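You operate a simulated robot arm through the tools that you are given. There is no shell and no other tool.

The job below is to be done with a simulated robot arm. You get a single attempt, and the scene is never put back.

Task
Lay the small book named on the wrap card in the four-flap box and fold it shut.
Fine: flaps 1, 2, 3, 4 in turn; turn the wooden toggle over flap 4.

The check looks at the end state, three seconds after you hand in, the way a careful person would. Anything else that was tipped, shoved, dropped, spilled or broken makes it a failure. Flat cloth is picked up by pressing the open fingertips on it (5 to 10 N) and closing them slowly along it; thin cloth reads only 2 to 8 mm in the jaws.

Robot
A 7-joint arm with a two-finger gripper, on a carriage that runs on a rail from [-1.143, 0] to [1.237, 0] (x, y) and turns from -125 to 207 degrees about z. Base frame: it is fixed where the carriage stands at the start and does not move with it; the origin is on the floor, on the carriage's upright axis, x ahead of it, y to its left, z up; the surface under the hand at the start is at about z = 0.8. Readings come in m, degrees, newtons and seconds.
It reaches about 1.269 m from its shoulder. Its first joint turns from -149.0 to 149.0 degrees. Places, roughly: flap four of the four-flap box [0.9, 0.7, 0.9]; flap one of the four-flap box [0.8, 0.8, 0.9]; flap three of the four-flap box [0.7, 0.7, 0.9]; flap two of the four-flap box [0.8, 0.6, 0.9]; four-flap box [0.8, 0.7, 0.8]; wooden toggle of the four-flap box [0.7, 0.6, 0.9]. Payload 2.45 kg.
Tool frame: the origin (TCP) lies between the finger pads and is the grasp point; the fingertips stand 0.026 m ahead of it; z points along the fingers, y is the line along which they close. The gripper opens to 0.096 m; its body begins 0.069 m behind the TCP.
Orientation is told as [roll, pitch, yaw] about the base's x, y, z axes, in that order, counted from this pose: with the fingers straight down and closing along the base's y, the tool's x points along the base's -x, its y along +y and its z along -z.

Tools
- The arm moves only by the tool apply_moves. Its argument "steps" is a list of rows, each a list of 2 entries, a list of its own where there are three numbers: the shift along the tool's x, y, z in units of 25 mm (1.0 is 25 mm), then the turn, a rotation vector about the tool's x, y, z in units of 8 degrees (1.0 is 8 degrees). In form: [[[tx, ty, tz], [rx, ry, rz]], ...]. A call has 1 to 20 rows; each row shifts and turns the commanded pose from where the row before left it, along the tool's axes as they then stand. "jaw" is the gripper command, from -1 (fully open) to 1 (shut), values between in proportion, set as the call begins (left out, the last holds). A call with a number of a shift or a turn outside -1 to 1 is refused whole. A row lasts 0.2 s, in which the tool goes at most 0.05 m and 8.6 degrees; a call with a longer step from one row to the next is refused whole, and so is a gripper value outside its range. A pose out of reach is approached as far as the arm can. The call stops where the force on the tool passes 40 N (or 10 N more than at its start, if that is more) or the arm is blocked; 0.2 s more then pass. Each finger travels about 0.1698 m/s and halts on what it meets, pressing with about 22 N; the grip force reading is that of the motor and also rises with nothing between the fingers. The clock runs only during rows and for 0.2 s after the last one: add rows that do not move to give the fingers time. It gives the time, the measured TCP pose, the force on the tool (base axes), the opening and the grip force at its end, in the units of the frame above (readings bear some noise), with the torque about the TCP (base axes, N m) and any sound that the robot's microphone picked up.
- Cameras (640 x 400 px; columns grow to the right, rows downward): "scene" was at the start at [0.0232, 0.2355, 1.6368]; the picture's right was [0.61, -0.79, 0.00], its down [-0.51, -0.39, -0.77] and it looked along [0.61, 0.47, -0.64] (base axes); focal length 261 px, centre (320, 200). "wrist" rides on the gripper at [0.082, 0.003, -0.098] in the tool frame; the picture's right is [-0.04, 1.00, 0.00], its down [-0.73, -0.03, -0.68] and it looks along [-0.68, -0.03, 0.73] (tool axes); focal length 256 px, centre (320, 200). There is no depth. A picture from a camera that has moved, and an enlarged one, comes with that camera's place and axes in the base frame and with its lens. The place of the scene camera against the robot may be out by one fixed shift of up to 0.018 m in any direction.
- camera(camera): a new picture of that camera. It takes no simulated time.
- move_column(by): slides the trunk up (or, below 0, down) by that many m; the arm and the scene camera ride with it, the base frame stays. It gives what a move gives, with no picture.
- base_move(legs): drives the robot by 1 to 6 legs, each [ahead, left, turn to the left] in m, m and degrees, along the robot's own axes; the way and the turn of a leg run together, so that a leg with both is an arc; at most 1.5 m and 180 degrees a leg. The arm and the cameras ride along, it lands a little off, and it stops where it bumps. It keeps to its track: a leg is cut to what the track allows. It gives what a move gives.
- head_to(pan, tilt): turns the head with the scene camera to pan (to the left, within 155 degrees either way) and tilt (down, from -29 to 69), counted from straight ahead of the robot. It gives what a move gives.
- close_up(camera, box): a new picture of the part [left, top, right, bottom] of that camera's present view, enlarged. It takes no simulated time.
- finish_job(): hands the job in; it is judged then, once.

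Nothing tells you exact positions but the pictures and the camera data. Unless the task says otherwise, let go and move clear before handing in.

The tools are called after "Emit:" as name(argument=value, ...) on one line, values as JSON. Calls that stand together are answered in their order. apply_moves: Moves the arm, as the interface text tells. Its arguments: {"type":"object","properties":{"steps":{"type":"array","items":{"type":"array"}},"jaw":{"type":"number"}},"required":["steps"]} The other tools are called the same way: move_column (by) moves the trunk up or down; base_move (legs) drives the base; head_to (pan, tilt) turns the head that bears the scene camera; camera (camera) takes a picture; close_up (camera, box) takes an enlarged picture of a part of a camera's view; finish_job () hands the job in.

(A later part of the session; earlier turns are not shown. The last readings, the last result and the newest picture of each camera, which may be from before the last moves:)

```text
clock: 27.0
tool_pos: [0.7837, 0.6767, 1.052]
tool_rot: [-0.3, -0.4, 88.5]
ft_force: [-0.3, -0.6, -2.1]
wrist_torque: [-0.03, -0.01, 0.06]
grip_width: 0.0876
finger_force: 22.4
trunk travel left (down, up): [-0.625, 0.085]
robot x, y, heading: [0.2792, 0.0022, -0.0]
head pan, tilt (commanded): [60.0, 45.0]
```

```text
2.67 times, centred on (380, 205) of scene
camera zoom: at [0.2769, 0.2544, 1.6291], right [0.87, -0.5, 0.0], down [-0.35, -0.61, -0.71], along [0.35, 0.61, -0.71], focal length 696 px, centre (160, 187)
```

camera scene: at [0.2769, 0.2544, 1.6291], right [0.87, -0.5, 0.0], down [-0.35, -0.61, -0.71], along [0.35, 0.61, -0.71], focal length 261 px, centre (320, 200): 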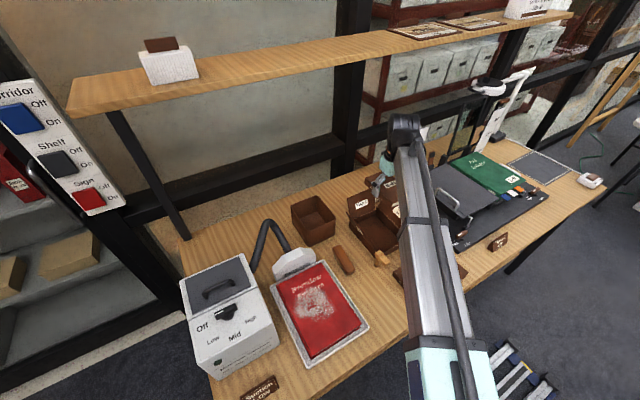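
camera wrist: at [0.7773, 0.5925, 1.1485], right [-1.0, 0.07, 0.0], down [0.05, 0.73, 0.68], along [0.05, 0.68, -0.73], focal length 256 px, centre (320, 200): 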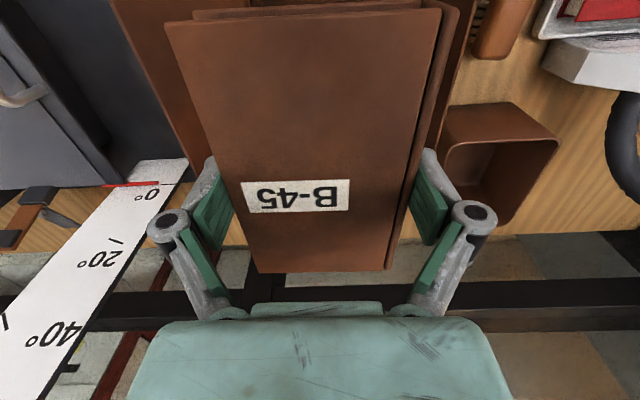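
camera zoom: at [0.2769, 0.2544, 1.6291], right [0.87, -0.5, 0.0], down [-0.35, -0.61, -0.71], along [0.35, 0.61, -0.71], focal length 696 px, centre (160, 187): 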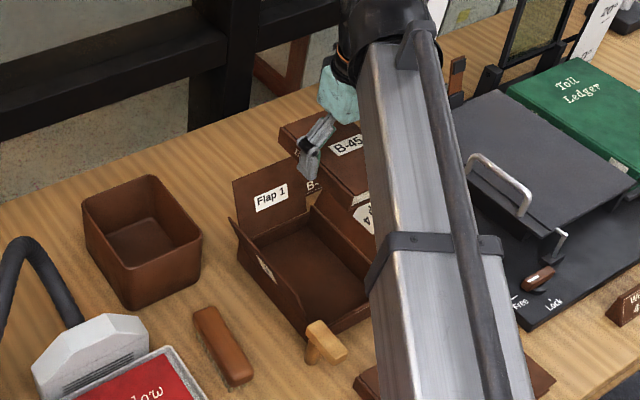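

Flap positions match my estimates. I'll fine-centre and descend to a check height.

Emit:
apply_moves(steps=[[[0.2, 0.06, 0.4], [0, 0, 0]], [[0, 0, 0.7], [0, 0, 0]], [[0, 0, 0.7], [0, 0, 0]], [[0, 0, 0.7], [0, 0, 0]], [[0, 0, 0.7], [0, 0, 0]], [[0, 0, 0.7], [0, 0, 0]], [[0, 0, 0.7], [0, 0, 0]], [[0, 0, 0.7], [0, 0, 0]], [[0, 0, 0.6], [0, 0, 0]], [[0, 0, 0], [0, 0, 0]]])

Emit:
camera(camera="wrist")

Emit:
close_up(camera="scene", box=[330, 160, 430, 280])

```text
clock: 29.2
tool_pos: [0.782, 0.6727, 0.9031]
tool_rot: [-0.3, -0.5, 88.5]
ft_force: [-0.4, 0.5, -2.0]
wrist_torque: [0.0, -0.01, 0.04]
grip_width: 0.0877
finger_force: 22.0
trunk travel left (down, up): [-0.625, 0.085]
robot x, y, heading: [0.2802, -0.0011, 0.3]
head pan, tilt (commanded): [60.0, 45.0]
```

```text
taken
camera wrist: at [0.7757, 0.5897, 0.9999], right [-1.0, 0.07, 0.0], down [0.05, 0.73, 0.69], along [0.05, 0.68, -0.73], focal length 256 px, centre (320, 200)
```

wrist: 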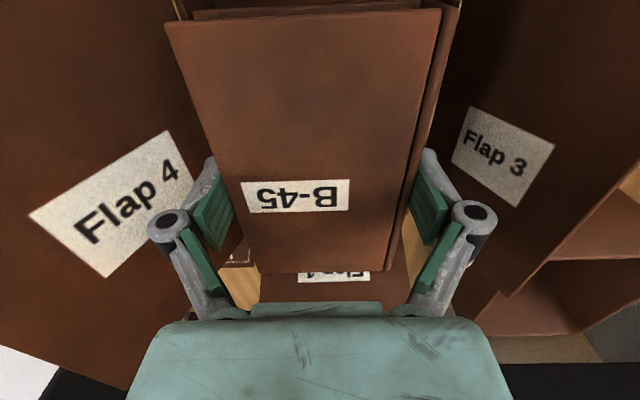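

```text
3.33 times, centred on (380, 220) of scene
camera zoom: at [0.2769, 0.2543, 1.6291], right [0.87, -0.5, 0.0], down [-0.35, -0.61, -0.71], along [0.35, 0.61, -0.71], focal length 869 px, centre (120, 133)
```

zoom: 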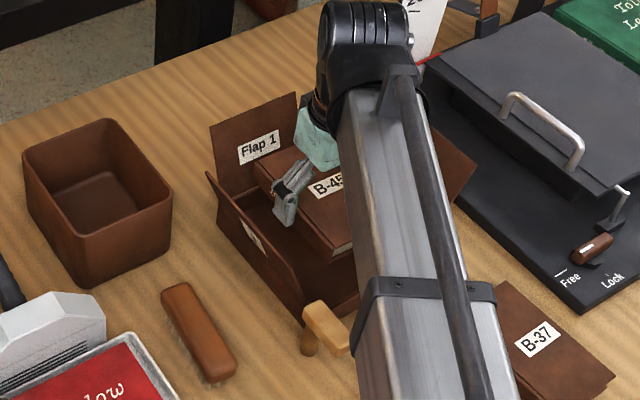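

Clear so far, book hovering just above the rim. Continuing down slowly.

Emit:
apply_moves(steps=[[[0, 0, 0.4], [0, 0, 0]], [[0, 0, 0.4], [0, 0, 0]], [[0, 0, 0.4], [0, 0, 0]], [[0, 0, 0.4], [0, 0, 0]], [[0, 0, 0.4], [0, 0, 0]], [[0, 0, 0.4], [0, 0, 0]], [[0, 0, 0], [0, 0, 0]]])

Emit:
camera(camera="wrist")

Emit:
close_up(camera="scene", box=[330, 160, 430, 280])

```text
clock: 30.8
tool_pos: [0.7811, 0.673, 0.8429]
tool_rot: [-0.3, -0.5, 88.5]
ft_force: [0.5, -0.1, -2.2]
wrist_torque: [0.01, -0.02, 0.0]
grip_width: 0.0875
finger_force: 21.7
trunk travel left (down, up): [-0.625, 0.085]
robot x, y, heading: [0.2817, 0.0002, 0.2]
head pan, tilt (commanded): [60.0, 45.0]
```

```text
taken
camera wrist: at [0.7762, 0.5896, 0.9402], right [-1.0, 0.07, 0.0], down [0.05, 0.73, 0.68], along [0.05, 0.68, -0.73], focal length 256 px, centre (320, 200)
```

wrist: 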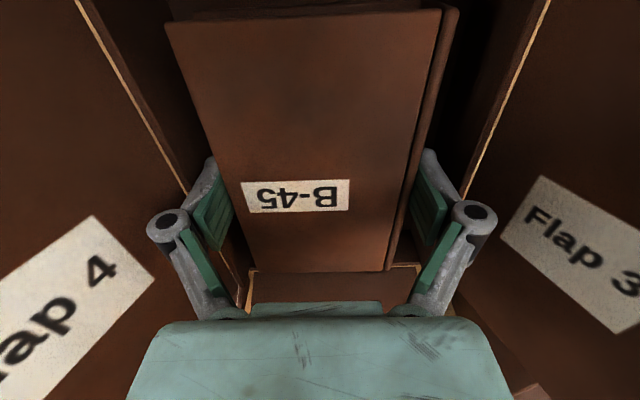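

```text
3.33 times, centred on (380, 220) of scene
camera zoom: at [0.2769, 0.2543, 1.6291], right [0.87, -0.5, 0.0], down [-0.35, -0.61, -0.71], along [0.35, 0.61, -0.71], focal length 869 px, centre (120, 133)
```

zoom: 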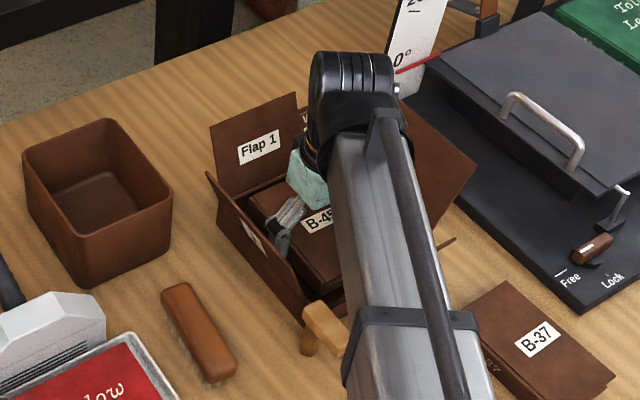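

Well centred between flaps 3 and 4. Final gentle descent until nearly on the box floor.

Emit:
apply_moves(steps=[[[0, 0, 0.15], [0, 0, 0]], [[0, 0, 0.15], [0, 0, 0]], [[0, 0, 0.15], [0, 0, 0]], [[0, 0, 0.15], [0, 0, 0]], [[0, 0, 0], [0, 0, 0]]])

Emit:
close_up(camera="scene", box=[345, 180, 415, 260])

```text
clock: 32.0
tool_pos: [0.7806, 0.6733, 0.8303]
tool_rot: [-0.3, -0.5, 88.5]
ft_force: [-6.2, 0.5, 2.6]
wrist_torque: [-0.03, -0.42, 0.01]
grip_width: 0.0877
finger_force: 22.0
trunk travel left (down, up): [-0.625, 0.085]
robot x, y, heading: [0.2822, -0.0045, -0.1]
head pan, tilt (commanded): [60.0, 45.0]
```

```text
5.00 times, centred on (380, 220) of scene
camera zoom: at [0.2758, 0.2539, 1.6292], right [0.87, -0.5, 0.0], down [-0.35, -0.61, -0.71], along [0.35, 0.61, -0.71], focal length 1304 px, centre (20, 100)
```

zoom: 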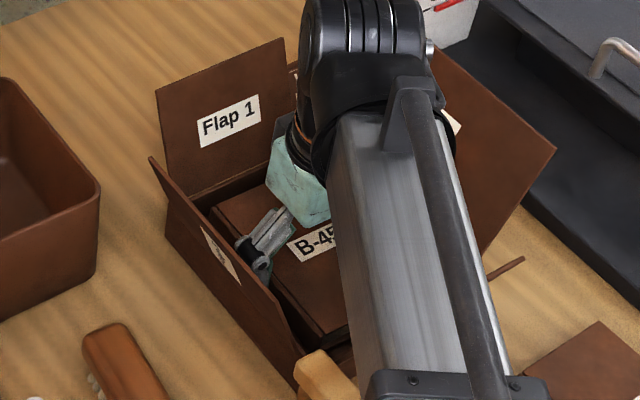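

Slight contact on the +x finger against the flap 4 hinge (≈6 N). I'll back up 3 mm and shift 2.5 mm toward −x to relieve it.

Emit:
apply_moves(steps=[[[0, 0, -0.12], [0, 0, 0]], [[0, 0.1, 0], [0, 0, 0]], [[0, 0, 0], [0, 0, 0]]])

Emit:
close_up(camera="wrist", box=[130, 100, 520, 330])

```text
clock: 32.8
tool_pos: [0.7795, 0.6732, 0.8321]
tool_rot: [-0.3, -0.5, 88.4]
ft_force: [0.8, -0.4, -2.8]
wrist_torque: [0.01, 0.01, 0.01]
grip_width: 0.0876
finger_force: 22.0
trunk travel left (down, up): [-0.625, 0.085]
robot x, y, heading: [0.2831, 0.0006, -0.1]
head pan, tilt (commanded): [60.0, 45.0]
```

```text
1.64 times, centred on (325, 215) of wrist
camera zoom: at [0.774, 0.59, 0.9285], right [-1.0, 0.07, 0.0], down [0.05, 0.73, 0.69], along [0.05, 0.68, -0.73], focal length 420 px, centre (312, 175)
```

zoom: 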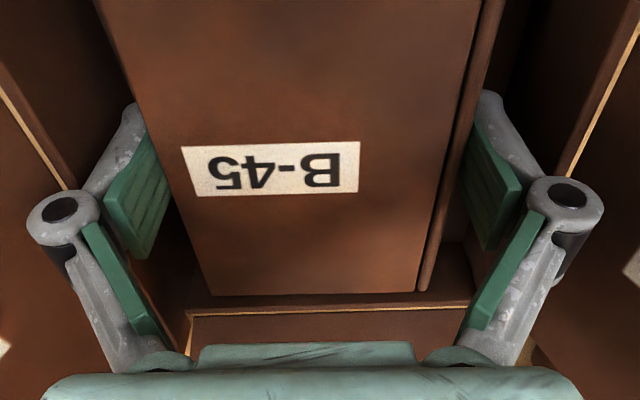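

Free again and visually centred. I'll lower 4 mm more and check force.

Emit:
apply_moves(steps=[[[0, 0, 0.08], [0, 0, 0]], [[0, 0, 0.08], [0, 0, 0]], [[0, 0, 0], [0, 0, 0]]])

```text
clock: 33.6
tool_pos: [0.7801, 0.674, 0.8276]
tool_rot: [-0.2, -0.6, 88.5]
ft_force: [0.0, -0.3, -2.3]
wrist_torque: [0.02, 0.03, -0.05]
grip_width: 0.0878
finger_force: 21.8
trunk travel left (down, up): [-0.625, 0.085]
robot x, y, heading: [0.279, 0.001, 0.1]
head pan, tilt (commanded): [60.0, 45.0]
```

Emit:
apply_moves(steps=[[[0, 0, 0.06], [0, 0, 0]], [[0, 0, 0.06], [0, 0, 0]], [[0, 0, 0], [0, 0, 0]]])

```text
clock: 34.4
tool_pos: [0.7808, 0.6716, 0.8245]
tool_rot: [-0.4, -0.5, 88.4]
ft_force: [-0.2, -0.3, -1.6]
wrist_torque: [0.01, 0.01, 0.0]
grip_width: 0.0873
finger_force: 22.2
trunk travel left (down, up): [-0.625, 0.085]
robot x, y, heading: [0.2787, -0.0033, -0.0]
head pan, tilt (commanded): [60.0, 45.0]
```

The book is essentially at the floor. I'll open the jaws just slightly to release it.

Emit:
apply_moves(steps=[[[0, 0, 0], [0, 0, 0]], [[0, 0, 0], [0, 0, 0]], [[0, 0, 0], [0, 0, 0]]], jaw=-0.88)

Emit:
close_up(camera="wrist", box=[130, 100, 520, 330])

```text
clock: 35.2
tool_pos: [0.779, 0.6733, 0.825]
tool_rot: [-0.3, -0.5, 88.4]
ft_force: [-1.6, -0.2, 0.6]
wrist_torque: [-0.01, -0.1, 0.01]
grip_width: 0.0897
finger_force: 0.0
trunk travel left (down, up): [-0.625, 0.085]
robot x, y, heading: [0.2825, 0.0002, 0.1]
head pan, tilt (commanded): [60.0, 45.0]
```

```text
1.64 times, centred on (325, 215) of wrist
camera zoom: at [0.7735, 0.5896, 0.9215], right [-1.0, 0.07, 0.0], down [0.05, 0.73, 0.69], along [0.05, 0.68, -0.73], focal length 420 px, centre (312, 175)
```

zoom: 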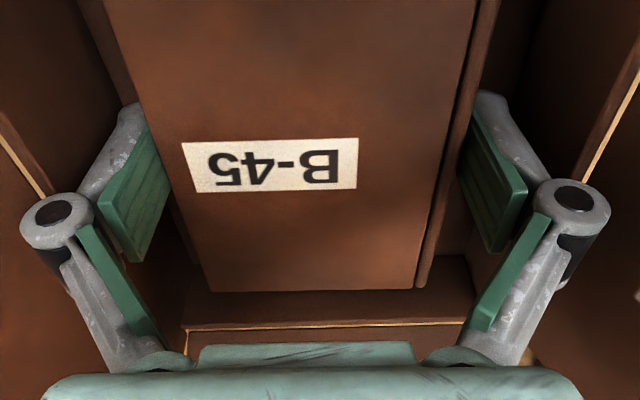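

Released. Now raise slowly, checking the book stays.

Emit:
apply_moves(steps=[[[0, 0, -0.2], [0, 0, 0]], [[0, 0, -0.2], [0, 0, 0]], [[0, 0, -0.3], [0, 0, 0]], [[0, 0, -0.3], [0, 0, 0]], [[0, 0, -0.4], [0, 0, 0]], [[0, 0, 0], [0, 0, 0]]])

Emit:
close_up(camera="wrist", box=[130, 0, 520, 330])

```text
clock: 36.6
tool_pos: [0.7803, 0.6727, 0.8601]
tool_rot: [-0.3, -0.5, 88.4]
ft_force: [-0.3, 0.0, -0.4]
wrist_torque: [-0.02, 0.02, -0.03]
grip_width: 0.0903
finger_force: 0.1
trunk travel left (down, up): [-0.625, 0.085]
robot x, y, heading: [0.2807, 0.0004, 0.0]
head pan, tilt (commanded): [60.0, 45.0]
```

```text
1.21 times, centred on (325, 165) of wrist
camera zoom: at [0.7735, 0.5891, 0.9564], right [-1.0, 0.07, 0.0], down [0.05, 0.73, 0.68], along [0.05, 0.68, -0.73], focal length 310 px, centre (314, 242)
```

zoom: 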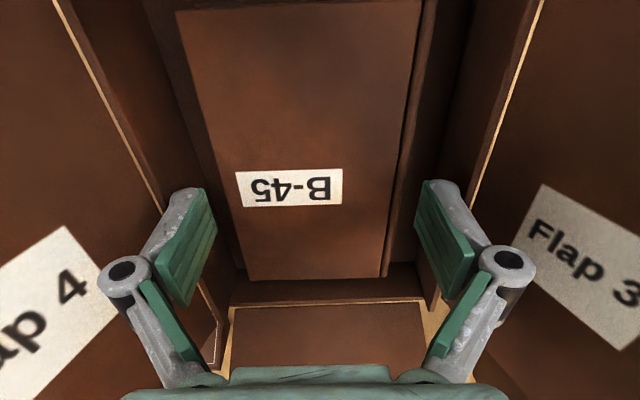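

The book lies flat in the box. Rising clear.

Emit:
apply_moves(steps=[[[0, 0, -0.6], [0, 0, 0]], [[0, 0, -0.8], [0, 0, 0]], [[0, 0, -0.9], [0, 0, 0]], [[0, 0, -0.9], [0, 0, 0]], [[0, 0, -0.9], [0, 0, 0]], [[0, 0, -0.9], [0, 0, 0]], [[0, 0, -0.9], [0, 0, 0]], [[0, 0, -0.9], [0, 0, 0]], [[0, 0, -0.9], [0, 0, 0]], [[0, 0, -0.9], [0, 0, 0]], [[0, 0, 0], [0, 0, 0]]])

Emit:
camera(camera="wrist")

Emit:
camera(camera="scene")

Emit:
close_up(camera="scene", box=[330, 160, 430, 280])

```text
clock: 39.0
tool_pos: [0.7786, 0.6713, 1.0752]
tool_rot: [-0.3, -0.5, 88.4]
ft_force: [0.3, -0.3, -0.5]
wrist_torque: [0.01, -0.02, -0.01]
grip_width: 0.0904
finger_force: 0.0
trunk travel left (down, up): [-0.625, 0.085]
robot x, y, heading: [0.2803, -0.0028, -0.1]
head pan, tilt (commanded): [60.0, 45.0]
```

```text
taken
camera wrist: at [0.7729, 0.5876, 1.1718], right [-1.0, 0.07, 0.0], down [0.05, 0.73, 0.69], along [0.05, 0.68, -0.73], focal length 256 px, centre (320, 200)
```

wrist: 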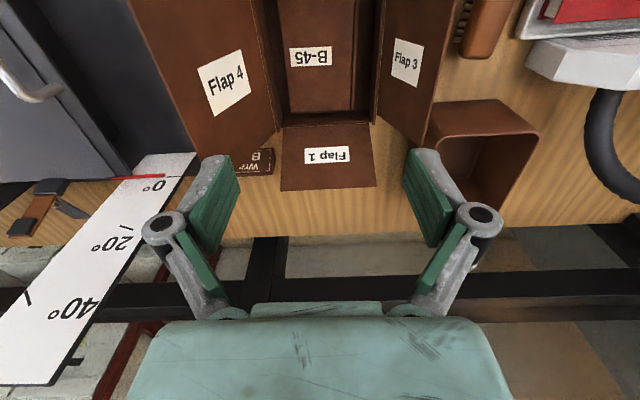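

```text
taken
camera scene: at [0.2767, 0.254, 1.6292], right [0.87, -0.5, 0.0], down [-0.35, -0.61, -0.71], along [0.35, 0.61, -0.71], focal length 261 px, centre (320, 200)
```

scene: 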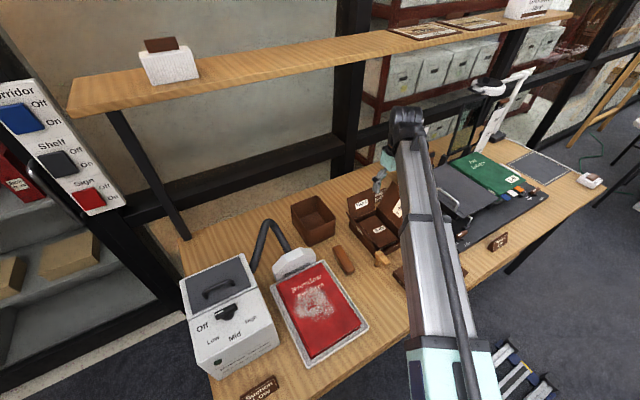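

```text
3.33 times, centred on (380, 220) of scene
camera zoom: at [0.2767, 0.254, 1.6292], right [0.87, -0.5, 0.0], down [-0.35, -0.61, -0.71], along [0.35, 0.61, -0.71], focal length 869 px, centre (120, 133)
```

zoom: 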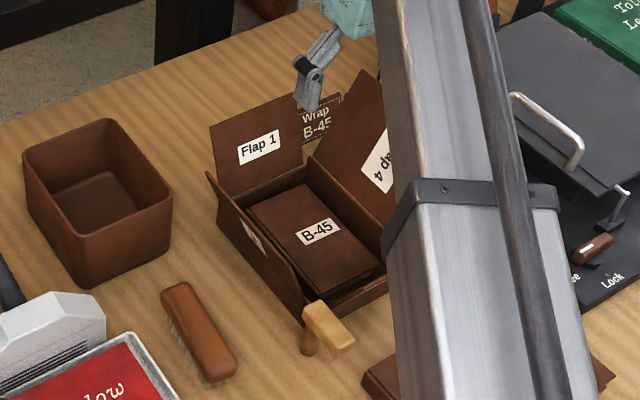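

The book is in place. Next I'll shut the fingers and move beyond flap 1 (its top edge ≈ y 0.80, z 0.93) at safe height, then fold it inward.

Emit:
apply_moves(steps=[[[-0.845, 0.02, 0], [0, 0, 0]], [[-0.845, 0.02, 0], [0, 0, 0]], [[-0.845, 0.02, 0], [0, 0, 0]], [[-0.845, 0.02, 0], [0, 0, 0]], [[-0.845, 0.02, 0], [0, 0, 0]], [[-0.845, 0.02, 0], [0, 0, 0]], [[-0.845, 0.02, 0], [0, 0, 0]], [[-0.845, 0.02, 0], [0, 0, 0]], [[0, 0, 0], [0, 0, 0]]], jaw=1)

Emit:
camera(camera="wrist")

Emit:
close_up(camera="scene", box=[320, 110, 440, 280])

```text
clock: 41.0
tool_pos: [0.7787, 0.8402, 1.0761]
tool_rot: [-0.2, -0.4, 88.5]
ft_force: [-0.1, -0.8, -0.7]
wrist_torque: [0.0, 0.03, 0.03]
grip_width: 0.0
finger_force: 22.2
trunk travel left (down, up): [-0.625, 0.085]
robot x, y, heading: [0.2829, 0.0029, -0.1]
head pan, tilt (commanded): [60.0, 45.0]
```

```text
taken
camera wrist: at [0.7729, 0.7566, 1.1727], right [-1.0, 0.07, 0.0], down [0.05, 0.73, 0.69], along [0.05, 0.68, -0.73], focal length 256 px, centre (320, 200)
```

wrist: 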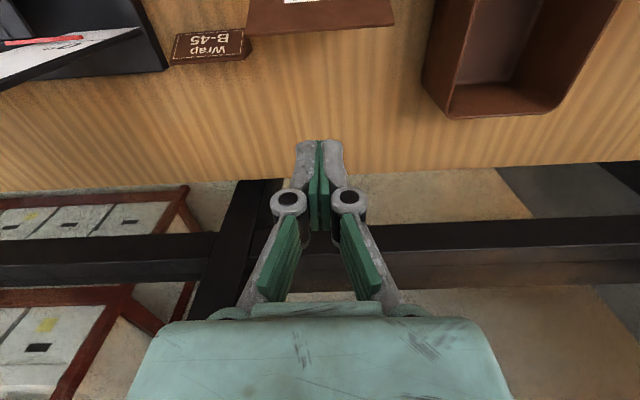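

```text
2.35 times, centred on (380, 195) of scene
camera zoom: at [0.2767, 0.2542, 1.6291], right [0.87, -0.5, 0.0], down [-0.35, -0.61, -0.71], along [0.35, 0.61, -0.71], focal length 614 px, centre (179, 212)
```

zoom: 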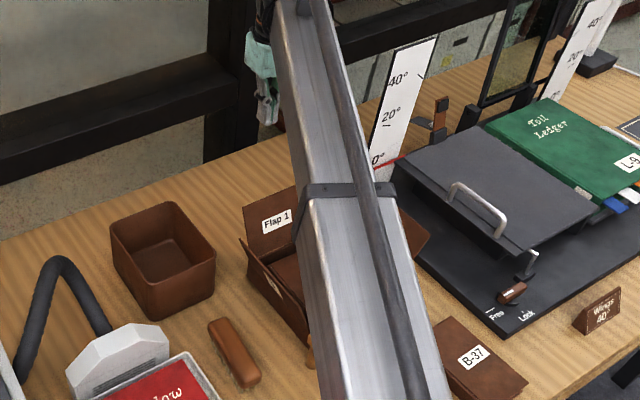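

Fingers are shut, tips ~25 mm ahead of the TCP. I'll descend behind flap 1 to tip height ≈0.895 (clear of the card).

Emit:
apply_moves(steps=[[[0, 0, 0.775], [0, 0, 0]], [[0, 0, 0.775], [0, 0, 0]], [[0, 0, 0.775], [0, 0, 0]], [[0, 0, 0.775], [0, 0, 0]], [[0, 0, 0.775], [0, 0, 0]], [[0, 0, 0.775], [0, 0, 0]], [[0, 0, 0.775], [0, 0, 0]], [[0, 0, 0.775], [0, 0, 0]], [[0, 0, 0], [0, 0, 0]]])

Emit:
camera(camera="wrist")

Emit:
close_up(camera="scene", box=[320, 110, 440, 280])

```text
clock: 43.0
tool_pos: [0.7792, 0.841, 0.9205]
tool_rot: [-0.3, -0.6, 88.5]
ft_force: [-0.3, -0.5, -0.5]
wrist_torque: [0.01, 0.0, 0.0]
grip_width: 0.0001
finger_force: 22.6
trunk travel left (down, up): [-0.625, 0.085]
robot x, y, heading: [0.2811, -0.0006, -0.1]
head pan, tilt (commanded): [60.0, 45.0]
```

```text
taken
camera wrist: at [0.7743, 0.7579, 1.0179], right [-1.0, 0.07, 0.0], down [0.05, 0.73, 0.69], along [0.05, 0.68, -0.73], focal length 256 px, centre (320, 200)
```

wrist: 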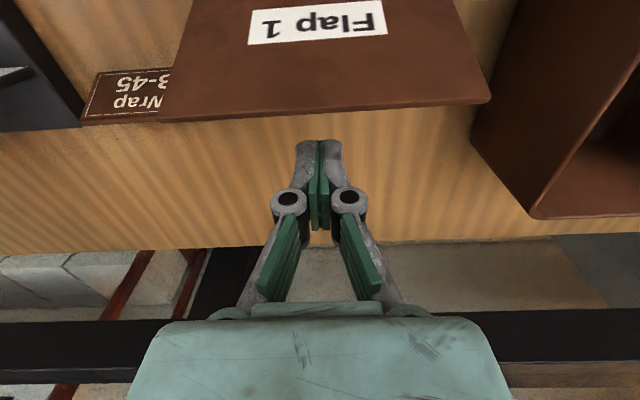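

```text
2.35 times, centred on (380, 195) of scene
camera zoom: at [0.2768, 0.2542, 1.6291], right [0.87, -0.5, 0.0], down [-0.35, -0.61, -0.71], along [0.35, 0.61, -0.71], focal length 614 px, centre (179, 212)
```

zoom: 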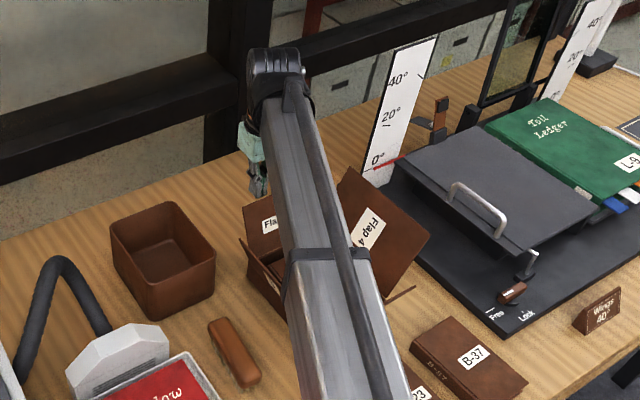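

The fingertips are behind flap 1. Pushing it gently toward −y.

Emit:
apply_moves(steps=[[[0.37, -0.01, 0], [0, 0, 0]], [[0.37, -0.01, 0], [0, 0, 0]], [[0.37, -0.01, 0], [0, 0, 0]], [[0.37, -0.01, 0], [0, 0, 0]], [[0.37, -0.01, 0], [0, 0, 0]], [[0.37, -0.01, 0], [0, 0, 0]], [[0, 0, 0], [0, 0, 0]]])

Emit:
camera(camera="wrist")

Emit:
close_up(camera="scene", box=[320, 110, 440, 280])

```text
clock: 44.6
tool_pos: [0.7793, 0.7859, 0.9213]
tool_rot: [-0.3, -0.5, 88.5]
ft_force: [-0.2, 0.5, 0.1]
wrist_torque: [0.03, 0.01, 0.05]
grip_width: 0.0002
finger_force: 21.8
trunk travel left (down, up): [-0.625, 0.085]
robot x, y, heading: [0.2784, 0.0008, -0.1]
head pan, tilt (commanded): [60.0, 45.0]
```

```text
taken
camera wrist: at [0.7736, 0.703, 1.017], right [-1.0, 0.07, 0.0], down [0.05, 0.73, 0.69], along [0.05, 0.68, -0.73], focal length 256 px, centre (320, 200)
```

wrist: 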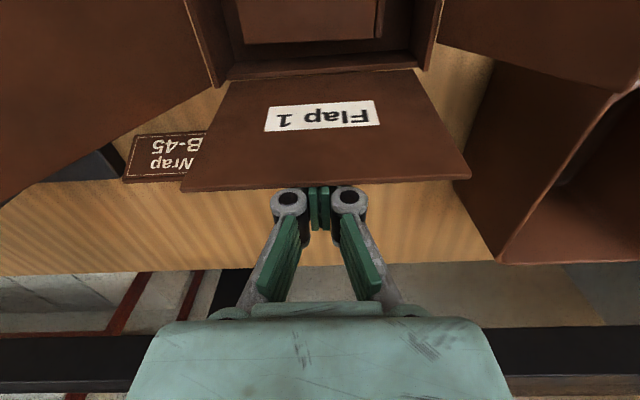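

```text
2.35 times, centred on (380, 195) of scene
camera zoom: at [0.2768, 0.254, 1.6292], right [0.87, -0.5, 0.0], down [-0.35, -0.61, -0.71], along [0.35, 0.61, -0.71], focal length 614 px, centre (179, 212)
```

zoom: 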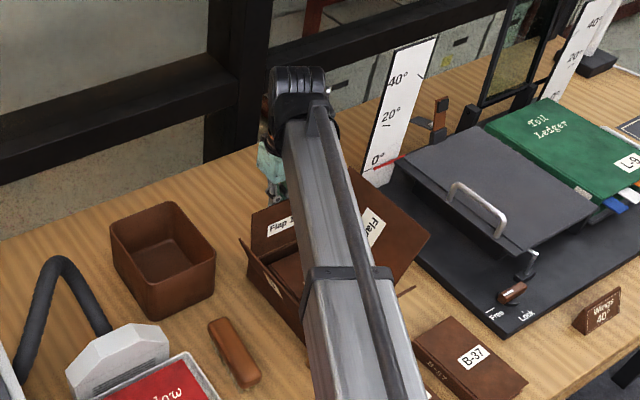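

Contact is beginning with almost no resistance. Continuing the push past vertical.

Emit:
apply_moves(steps=[[[0.38, -0.01, 0], [0, 0, 0]], [[0.38, -0.01, 0], [0, 0, 0]], [[0.38, -0.01, 0], [0, 0, 0]], [[0.38, -0.01, 0], [0, 0, 0]], [[0, 0, 0], [0, 0, 0]]])

Emit:
camera(camera="wrist")

Emit:
close_up(camera="scene", box=[320, 110, 440, 280])

```text
clock: 45.8
tool_pos: [0.78, 0.7475, 0.9198]
tool_rot: [-0.5, -0.4, 88.4]
ft_force: [-0.3, -0.6, 0.4]
wrist_torque: [0.03, 0.01, 0.02]
grip_width: 0.0
finger_force: 22.1
trunk travel left (down, up): [-0.625, 0.085]
robot x, y, heading: [0.2816, 0.0001, -0.1]
head pan, tilt (commanded): [60.0, 45.0]
```

```text
taken
camera wrist: at [0.7735, 0.6647, 1.0167], right [-1.0, 0.07, 0.0], down [0.05, 0.73, 0.69], along [0.05, 0.68, -0.73], focal length 256 px, centre (320, 200)
```

wrist: 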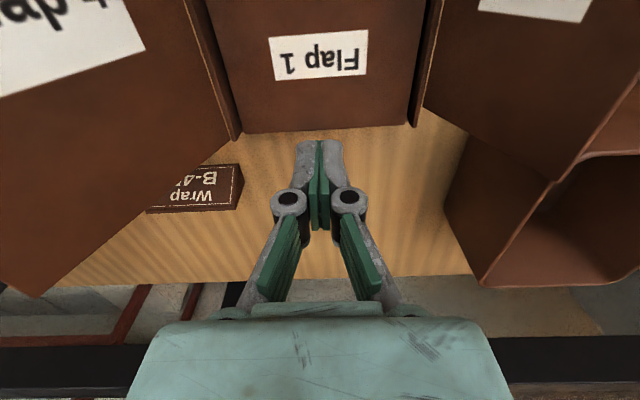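

```text
2.35 times, centred on (380, 195) of scene
camera zoom: at [0.2767, 0.254, 1.6292], right [0.87, -0.5, 0.0], down [-0.35, -0.61, -0.71], along [0.35, 0.61, -0.71], focal length 614 px, centre (179, 212)
```

zoom: 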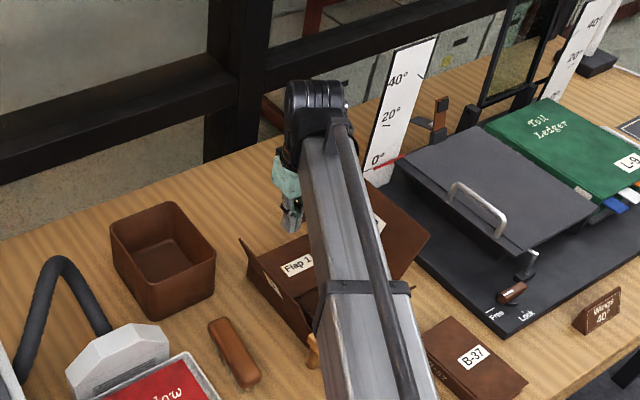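

Flap 1 passed vertical and dropped closed by itself. Now I'll rise, cross over to the −y side and come down outside flap 2.

Emit:
apply_moves(steps=[[[0, 0, -0.9], [0, 0, 0]], [[0, 0, -0.9], [0, 0, 0]], [[0, 0, -0.9], [0, 0, 0]], [[0, 0, -0.9], [0, 0, 0]], [[0, 0, -0.9], [0, 0, 0]], [[0, 0, -0.9], [0, 0, 0]], [[0.9, -0.025, 0], [0, 0, 0]], [[0.9, -0.025, 0], [0, 0, 0]], [[0.9, -0.025, 0], [0, 0, 0]], [[0.9, -0.025, 0], [0, 0, 0]], [[0.9, -0.025, 0], [0, 0, 0]], [[0.9, -0.025, 0], [0, 0, 0]], [[0.9, -0.025, 0], [0, 0, 0]], [[0.9, -0.025, 0], [0, 0, 0]], [[0.9, -0.025, 0], [0, 0, 0]], [[0.9, -0.025, 0], [0, 0, 0]], [[0.9, -0.025, 0], [0, 0, 0]], [[0.8, -0.025, 0], [0, 0, 0]], [[0, 0, 0], [0, 0, 0]]])

Emit:
camera(camera="wrist")

Emit:
camera(camera="scene")

Emit:
close_up(camera="scene", box=[330, 150, 450, 290])

```text
clock: 49.8
tool_pos: [0.777, 0.4782, 1.0526]
tool_rot: [-0.3, -0.5, 88.5]
ft_force: [-0.9, 0.2, -0.1]
wrist_torque: [0.02, -0.03, -0.02]
grip_width: 0.0
finger_force: 22.0
trunk travel left (down, up): [-0.625, 0.085]
robot x, y, heading: [0.2829, 0.0016, -0.0]
head pan, tilt (commanded): [60.0, 45.0]
```

```text
taken
camera wrist: at [0.7728, 0.3953, 1.1492], right [-1.0, 0.07, 0.0], down [0.05, 0.73, 0.69], along [0.05, 0.68, -0.73], focal length 256 px, centre (320, 200)
```

wrist: 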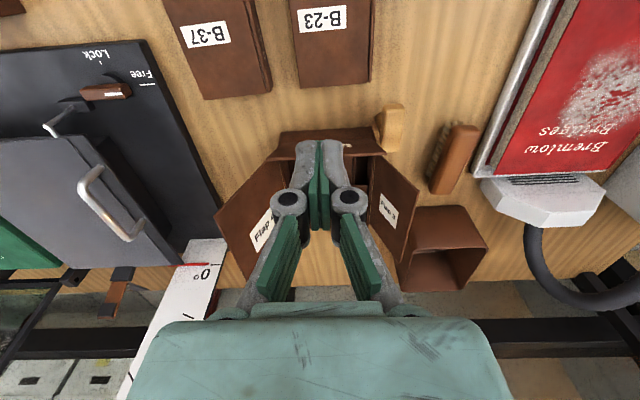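

```text
taken
camera scene: at [0.2767, 0.2539, 1.6292], right [0.87, -0.5, 0.0], down [-0.35, -0.61, -0.71], along [0.35, 0.61, -0.71], focal length 261 px, centre (320, 200)
```

scene: 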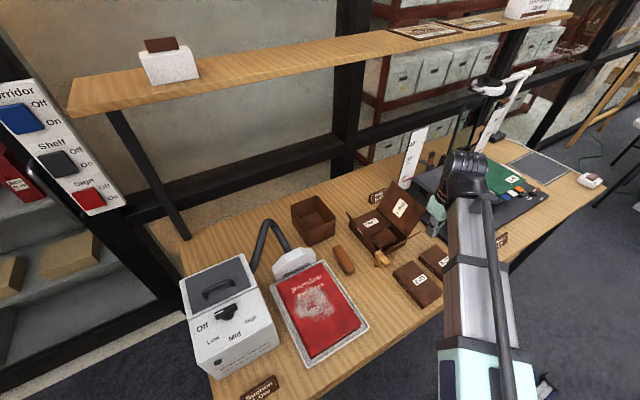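

```text
2.86 times, centred on (390, 220) of scene
camera zoom: at [0.2767, 0.2539, 1.6292], right [0.87, -0.5, 0.0], down [-0.35, -0.61, -0.71], along [0.35, 0.61, -0.71], focal length 745 px, centre (120, 143)
```

zoom: 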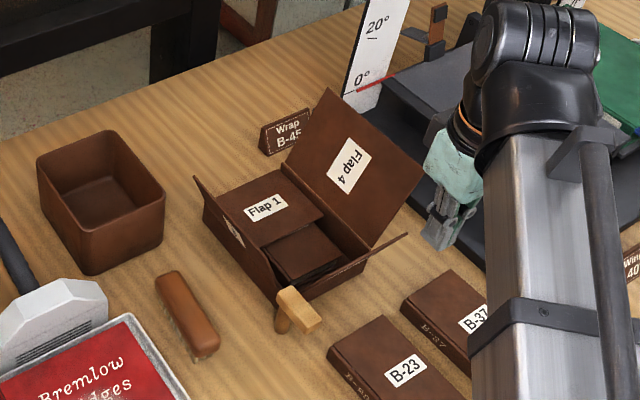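

Flap 1 lies flat. Flap 2 next: descend outside it and push toward +y.

Emit:
apply_moves(steps=[[[0, 0, 0.75], [0, 0, 0]], [[0, 0, 0.75], [0, 0, 0]], [[0, 0, 0.75], [0, 0, 0]], [[0, 0, 0.75], [0, 0, 0]], [[0, 0, 0.75], [0, 0, 0]], [[0, 0, 0.75], [0, 0, 0]], [[0, 0, 0.75], [0, 0, 0]], [[0, 0, 0], [0, 0, 0]]])

Emit:
camera(camera="wrist")

Emit:
close_up(camera="scene", box=[330, 150, 450, 290])

```text
clock: 51.6
tool_pos: [0.7798, 0.4792, 0.9211]
tool_rot: [-0.4, -0.5, 88.5]
ft_force: [-0.3, -0.5, 0.7]
wrist_torque: [-0.01, 0.01, -0.01]
grip_width: 0.0001
finger_force: 22.2
trunk travel left (down, up): [-0.625, 0.085]
robot x, y, heading: [0.2771, -0.0002, -0.1]
head pan, tilt (commanded): [60.0, 45.0]
```

```text
taken
camera wrist: at [0.7738, 0.3971, 1.018], right [-1.0, 0.07, 0.0], down [0.05, 0.73, 0.69], along [0.05, 0.68, -0.73], focal length 256 px, centre (320, 200)
```

wrist: 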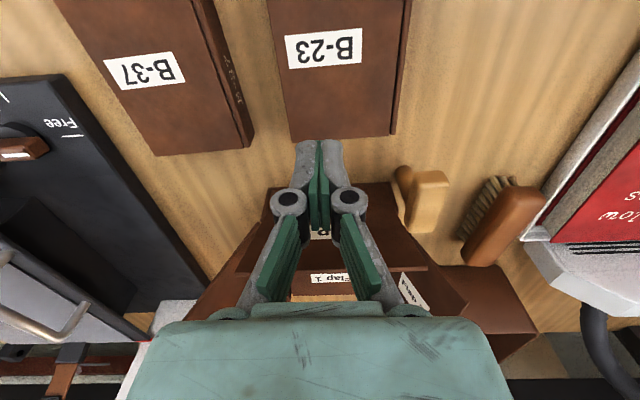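

```text
2.86 times, centred on (390, 220) of scene
camera zoom: at [0.2768, 0.2541, 1.6291], right [0.87, -0.5, 0.0], down [-0.35, -0.61, -0.71], along [0.35, 0.61, -0.71], focal length 745 px, centre (120, 143)
```

zoom: 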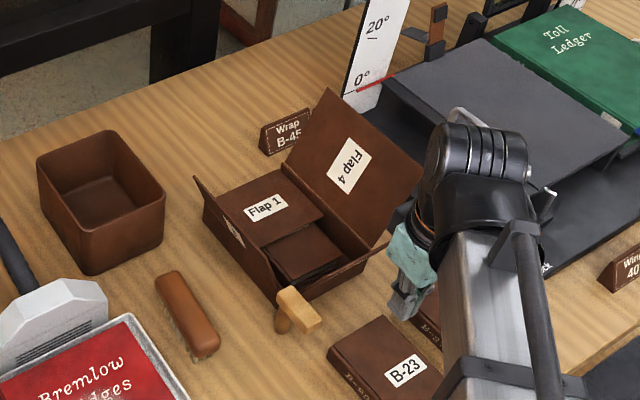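

Flap 2's geometry is as expected. Pushing it toward +y now.

Emit:
apply_moves(steps=[[[-0.4, 0.01, 0], [0, 0, 0]], [[-0.4, 0.01, 0], [0, 0, 0]], [[-0.4, 0.01, 0], [0, 0, 0]], [[-0.4, 0.01, 0], [0, 0, 0]], [[-0.4, 0.01, 0], [0, 0, 0]], [[-0.4, 0.01, 0], [0, 0, 0]], [[-0.4, 0.01, 0], [0, 0, 0]], [[-0.4, 0.01, 0], [0, 0, 0]], [[0, 0, 0], [0, 0, 0]]])

Emit:
camera(camera="wrist")

Emit:
close_up(camera="scene", box=[330, 150, 450, 290])

```text
clock: 53.6
tool_pos: [0.7786, 0.5603, 0.923]
tool_rot: [-0.3, -0.6, 88.6]
ft_force: [0.3, -0.3, 0.9]
wrist_torque: [0.01, -0.03, 0.0]
grip_width: 0.0001
finger_force: 21.8
trunk travel left (down, up): [-0.625, 0.085]
robot x, y, heading: [0.281, -0.0003, -0.1]
head pan, tilt (commanded): [60.0, 45.0]
```

```text
taken
camera wrist: at [0.774, 0.477, 1.0186], right [-1.0, 0.07, 0.0], down [0.05, 0.73, 0.69], along [0.05, 0.68, -0.73], focal length 256 px, centre (320, 200)
```

wrist: 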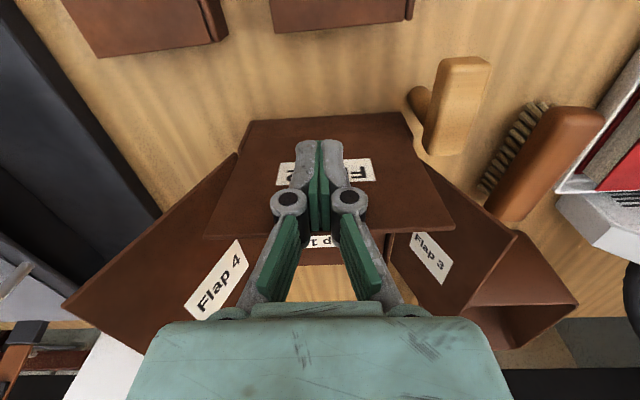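

```text
2.86 times, centred on (390, 220) of scene
camera zoom: at [0.2767, 0.2542, 1.6291], right [0.87, -0.5, 0.0], down [-0.35, -0.61, -0.71], along [0.35, 0.61, -0.71], focal length 745 px, centre (120, 143)
```

zoom: 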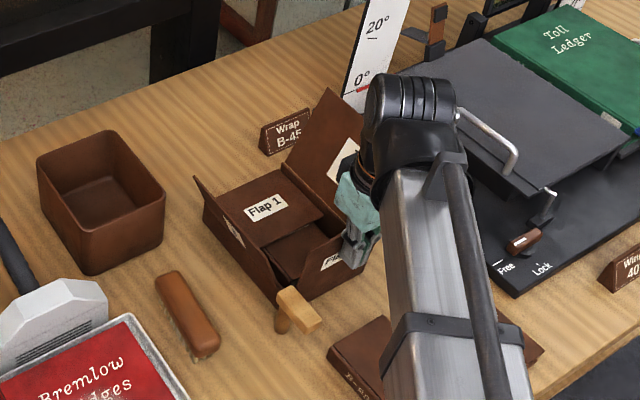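

Flap 2 is about vertical. A little more push and it should fall closed.

Emit:
apply_moves(steps=[[[-0.4, 0.01, 0], [0, 0, 0]], [[-0.4, 0.01, 0], [0, 0, 0]], [[-0.4, 0.01, 0], [0, 0, 0]], [[-0.4, 0.01, 0], [0, 0, 0]], [[0, 0, 0], [0, 0, 0]], [[0, 0, 0], [0, 0, 0]]])

Emit:
camera(camera="wrist")

Emit:
close_up(camera="scene", box=[330, 150, 450, 290])

```text
clock: 55.0
tool_pos: [0.7799, 0.6002, 0.923]
tool_rot: [-0.3, -0.5, 88.4]
ft_force: [0.0, 0.1, 0.3]
wrist_torque: [0.02, -0.01, -0.06]
grip_width: 0.0
finger_force: 22.2
trunk travel left (down, up): [-0.625, 0.085]
robot x, y, heading: [0.2779, 0.001, -0.1]
head pan, tilt (commanded): [60.0, 45.0]
```

```text
taken
camera wrist: at [0.7743, 0.5171, 1.0188], right [-1.0, 0.07, 0.0], down [0.05, 0.73, 0.69], along [0.05, 0.68, -0.73], focal length 256 px, centre (320, 200)
```

wrist: 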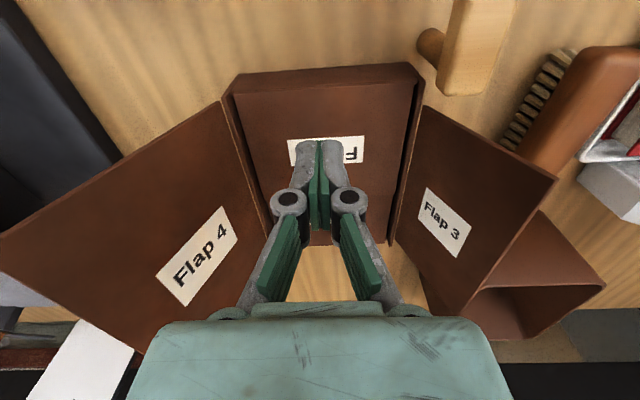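

```text
2.86 times, centred on (390, 220) of scene
camera zoom: at [0.2767, 0.254, 1.6292], right [0.87, -0.5, 0.0], down [-0.35, -0.61, -0.71], along [0.35, 0.61, -0.71], focal length 745 px, centre (120, 143)
```

zoom: 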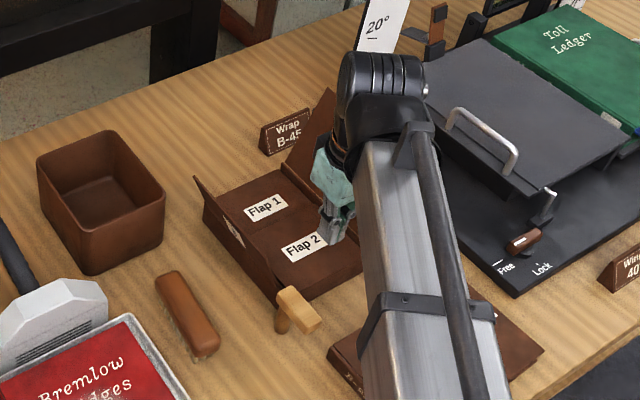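

Flap 2 is closed. Next flap 3: rise, go to its −x side at (0.63, 0.675), descend and push toward +x.

Emit:
apply_moves(steps=[[[0, 0, -0.9], [0, 0, 0]], [[0, 0, -0.9], [0, 0, 0]], [[0, 0, -0.9], [0, 0, 0]], [[0, 0, -0.9], [0, 0, 0]], [[0, 0, -0.9], [0, 0, 0]], [[0, 0, -0.9], [0, 0, 0]], [[-0.354, 0.76, 0], [0, 0, 0]], [[-0.354, 0.76, 0], [0, 0, 0]], [[-0.354, 0.76, 0], [0, 0, 0]], [[-0.354, 0.76, 0], [0, 0, 0]], [[-0.354, 0.76, 0], [0, 0, 0]], [[-0.354, 0.76, 0], [0, 0, 0]], [[-0.354, 0.76, 0], [0, 0, 0]], [[-0.354, 0.76, 0], [0, 0, 0]], [[0, 0, 0], [0, 0, 0]]])

Emit:
camera(camera="wrist")

Emit:
close_up(camera="scene", box=[300, 150, 450, 290])

```text
clock: 58.2
tool_pos: [0.6287, 0.6734, 1.0562]
tool_rot: [-0.3, -0.5, 88.4]
ft_force: [-0.1, 0.2, -0.6]
wrist_torque: [-0.03, -0.01, -0.02]
grip_width: 0.0002
finger_force: 21.9
trunk travel left (down, up): [-0.625, 0.085]
robot x, y, heading: [0.2815, -0.0001, -0.0]
head pan, tilt (commanded): [60.0, 45.0]
```

```text
taken
camera wrist: at [0.6229, 0.5906, 1.1537], right [-1.0, 0.07, 0.0], down [0.05, 0.73, 0.69], along [0.05, 0.68, -0.73], focal length 256 px, centre (320, 200)
```

wrist: 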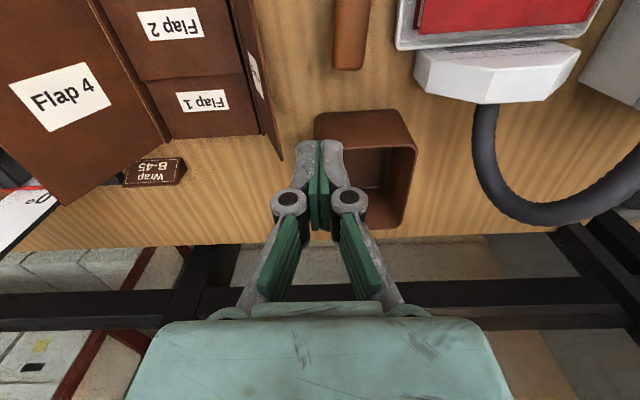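

```text
2.86 times, centred on (375, 220) of scene
camera zoom: at [0.2766, 0.2542, 1.6291], right [0.87, -0.5, 0.0], down [-0.35, -0.61, -0.71], along [0.35, 0.61, -0.71], focal length 745 px, centre (163, 143)
```

zoom: 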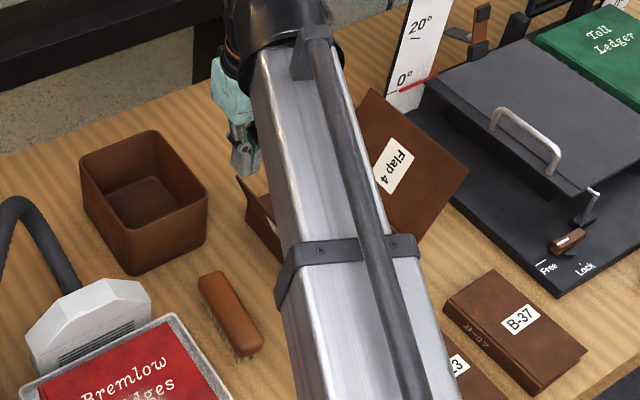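

The descent column at (0.629, 0.673) is clear of flap 3 (top edge x≈0.673) and the open brown box (y>0.748). Descending.

Emit:
apply_moves(steps=[[[0, 0, 0.77], [0, 0, 0]], [[0, 0, 0.77], [0, 0, 0]], [[0, 0, 0.77], [0, 0, 0]], [[0, 0, 0.77], [0, 0, 0]], [[0, 0, 0.77], [0, 0, 0]], [[0, 0, 0.77], [0, 0, 0]], [[0, 0, 0.77], [0, 0, 0]], [[0, 0, 0], [0, 0, 0]]])

Emit:
camera(camera="wrist")

Emit:
close_up(camera="scene", box=[300, 150, 450, 290])

```text
clock: 60.0
tool_pos: [0.6297, 0.675, 0.9226]
tool_rot: [-0.2, -0.5, 88.5]
ft_force: [-0.6, 0.0, -0.4]
wrist_torque: [0.01, 0.01, 0.04]
grip_width: 0.0
finger_force: 22.4
trunk travel left (down, up): [-0.625, 0.085]
robot x, y, heading: [0.2809, 0.0023, 0.2]
head pan, tilt (commanded): [60.0, 45.0]
```

```text
taken
camera wrist: at [0.625, 0.5915, 1.0196], right [-1.0, 0.07, 0.0], down [0.05, 0.73, 0.69], along [0.05, 0.68, -0.73], focal length 256 px, centre (320, 200)
```

wrist: 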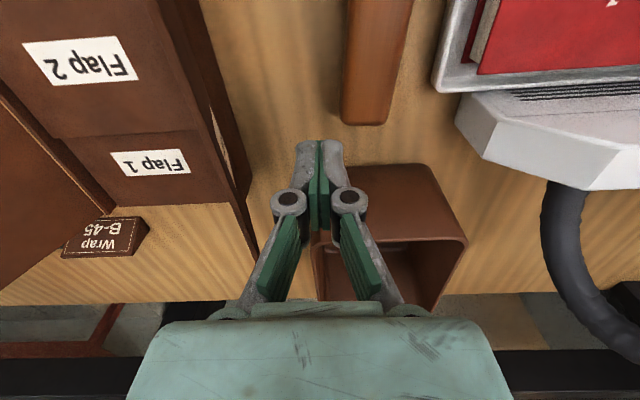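

```text
2.86 times, centred on (375, 220) of scene
camera zoom: at [0.2768, 0.2542, 1.6291], right [0.87, -0.5, 0.0], down [-0.35, -0.61, -0.71], along [0.35, 0.61, -0.71], focal length 745 px, centre (163, 143)
```

zoom: 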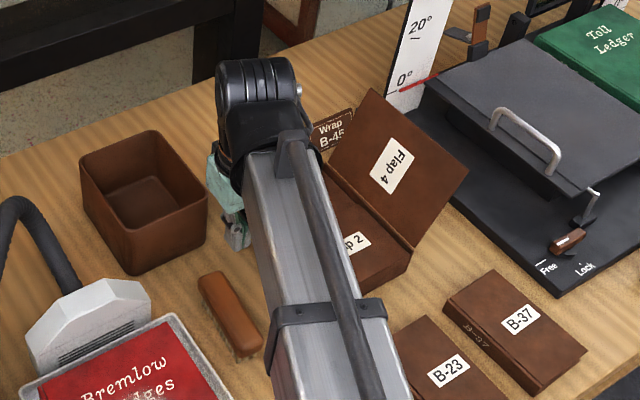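

Pushing flap 3 toward +x.

Emit:
apply_moves(steps=[[[0, -0.4, 0], [0, 0, 0]], [[0, -0.4, 0], [0, 0, 0]], [[0, -0.4, 0], [0, 0, 0]], [[0, -0.4, 0], [0, 0, 0]], [[0, -0.4, 0], [0, 0, 0]], [[0, -0.4, 0], [0, 0, 0]], [[0, -0.4, 0], [0, 0, 0]], [[0, 0, 0], [0, 0, 0]]])

Emit:
camera(camera="wrist")

Emit:
close_up(camera="scene", box=[300, 150, 450, 290])

```text
clock: 61.8
tool_pos: [0.6994, 0.6732, 0.923]
tool_rot: [-0.3, -0.4, 88.5]
ft_force: [-0.5, 0.3, 1.1]
wrist_torque: [0.01, 0.02, 0.02]
grip_width: 0.0002
finger_force: 22.1
trunk travel left (down, up): [-0.625, 0.085]
robot x, y, heading: [0.2847, 0.0027, -0.2]
head pan, tilt (commanded): [60.0, 45.0]
```

```text
taken
camera wrist: at [0.6946, 0.5896, 1.02], right [-1.0, 0.07, 0.0], down [0.05, 0.73, 0.69], along [0.05, 0.68, -0.73], focal length 256 px, centre (320, 200)
```

wrist: 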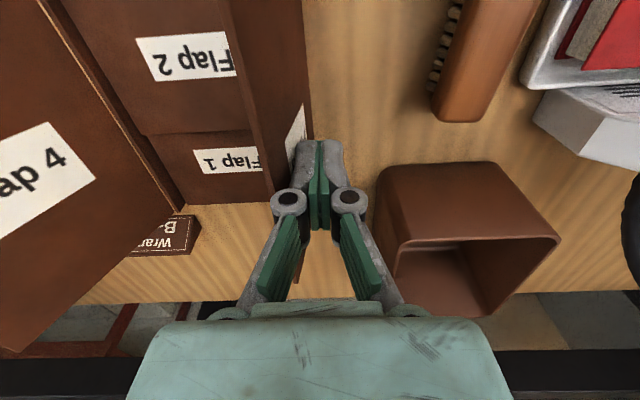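

```text
2.86 times, centred on (375, 220) of scene
camera zoom: at [0.2768, 0.2541, 1.6292], right [0.87, -0.5, 0.0], down [-0.35, -0.61, -0.71], along [0.35, 0.61, -0.71], focal length 745 px, centre (163, 143)
```

zoom: 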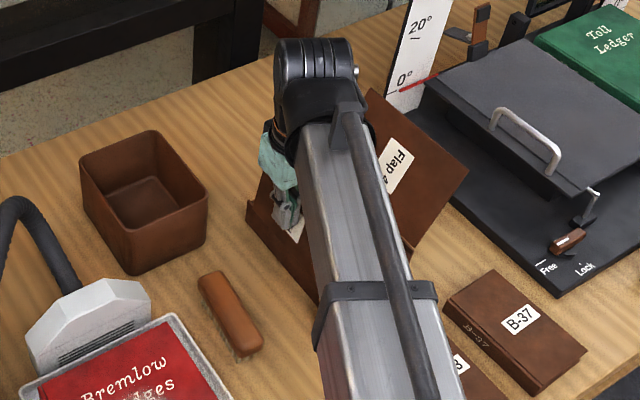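

Flap 3 is about vertical; a bit further.

Emit:
apply_moves(steps=[[[0, -0.4, 0], [0, 0, 0]], [[0, -0.4, 0], [0, 0, 0]], [[0, -0.4, 0], [0, 0, 0]], [[0, -0.3, 0], [0, 0, 0]], [[0, 0, 0], [0, 0, 0]], [[0, 0, 0], [0, 0, 0]]])

Emit:
camera(camera="wrist")

Emit:
close_up(camera="scene", box=[300, 150, 450, 290])

```text
clock: 63.2
tool_pos: [0.7368, 0.6711, 0.9248]
tool_rot: [-0.3, -0.5, 88.5]
ft_force: [0.1, -0.9, -0.6]
wrist_torque: [0.0, -0.02, 0.0]
grip_width: 0.0
finger_force: 21.8
trunk travel left (down, up): [-0.625, 0.085]
robot x, y, heading: [0.2826, 0.0006, 0.0]
head pan, tilt (commanded): [60.0, 45.0]
```

```text
taken
camera wrist: at [0.7314, 0.5882, 1.0207], right [-1.0, 0.07, 0.0], down [0.05, 0.73, 0.69], along [0.05, 0.68, -0.73], focal length 256 px, centre (320, 200)
```

wrist: 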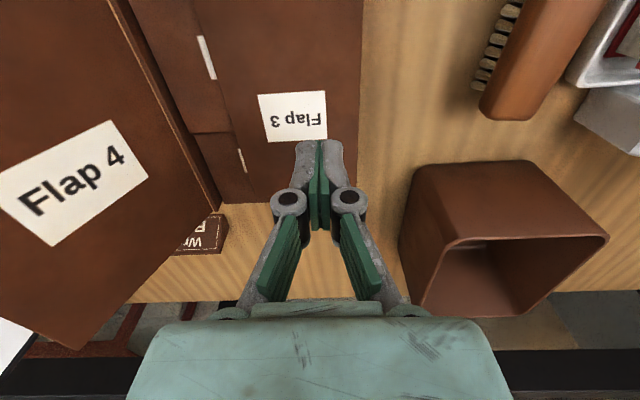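

```text
2.86 times, centred on (375, 220) of scene
camera zoom: at [0.2767, 0.2541, 1.6292], right [0.87, -0.5, 0.0], down [-0.35, -0.61, -0.71], along [0.35, 0.61, -0.71], focal length 745 px, centre (163, 143)
```

zoom: 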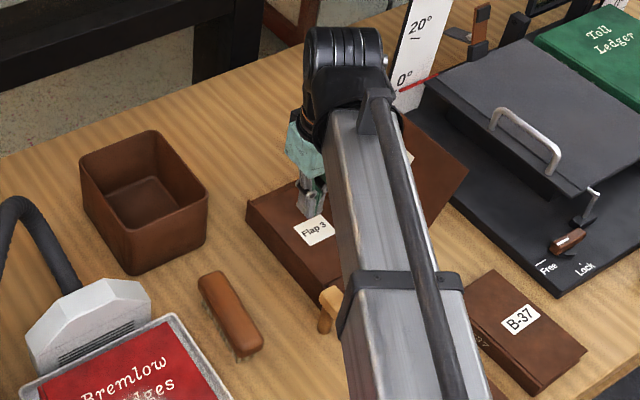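

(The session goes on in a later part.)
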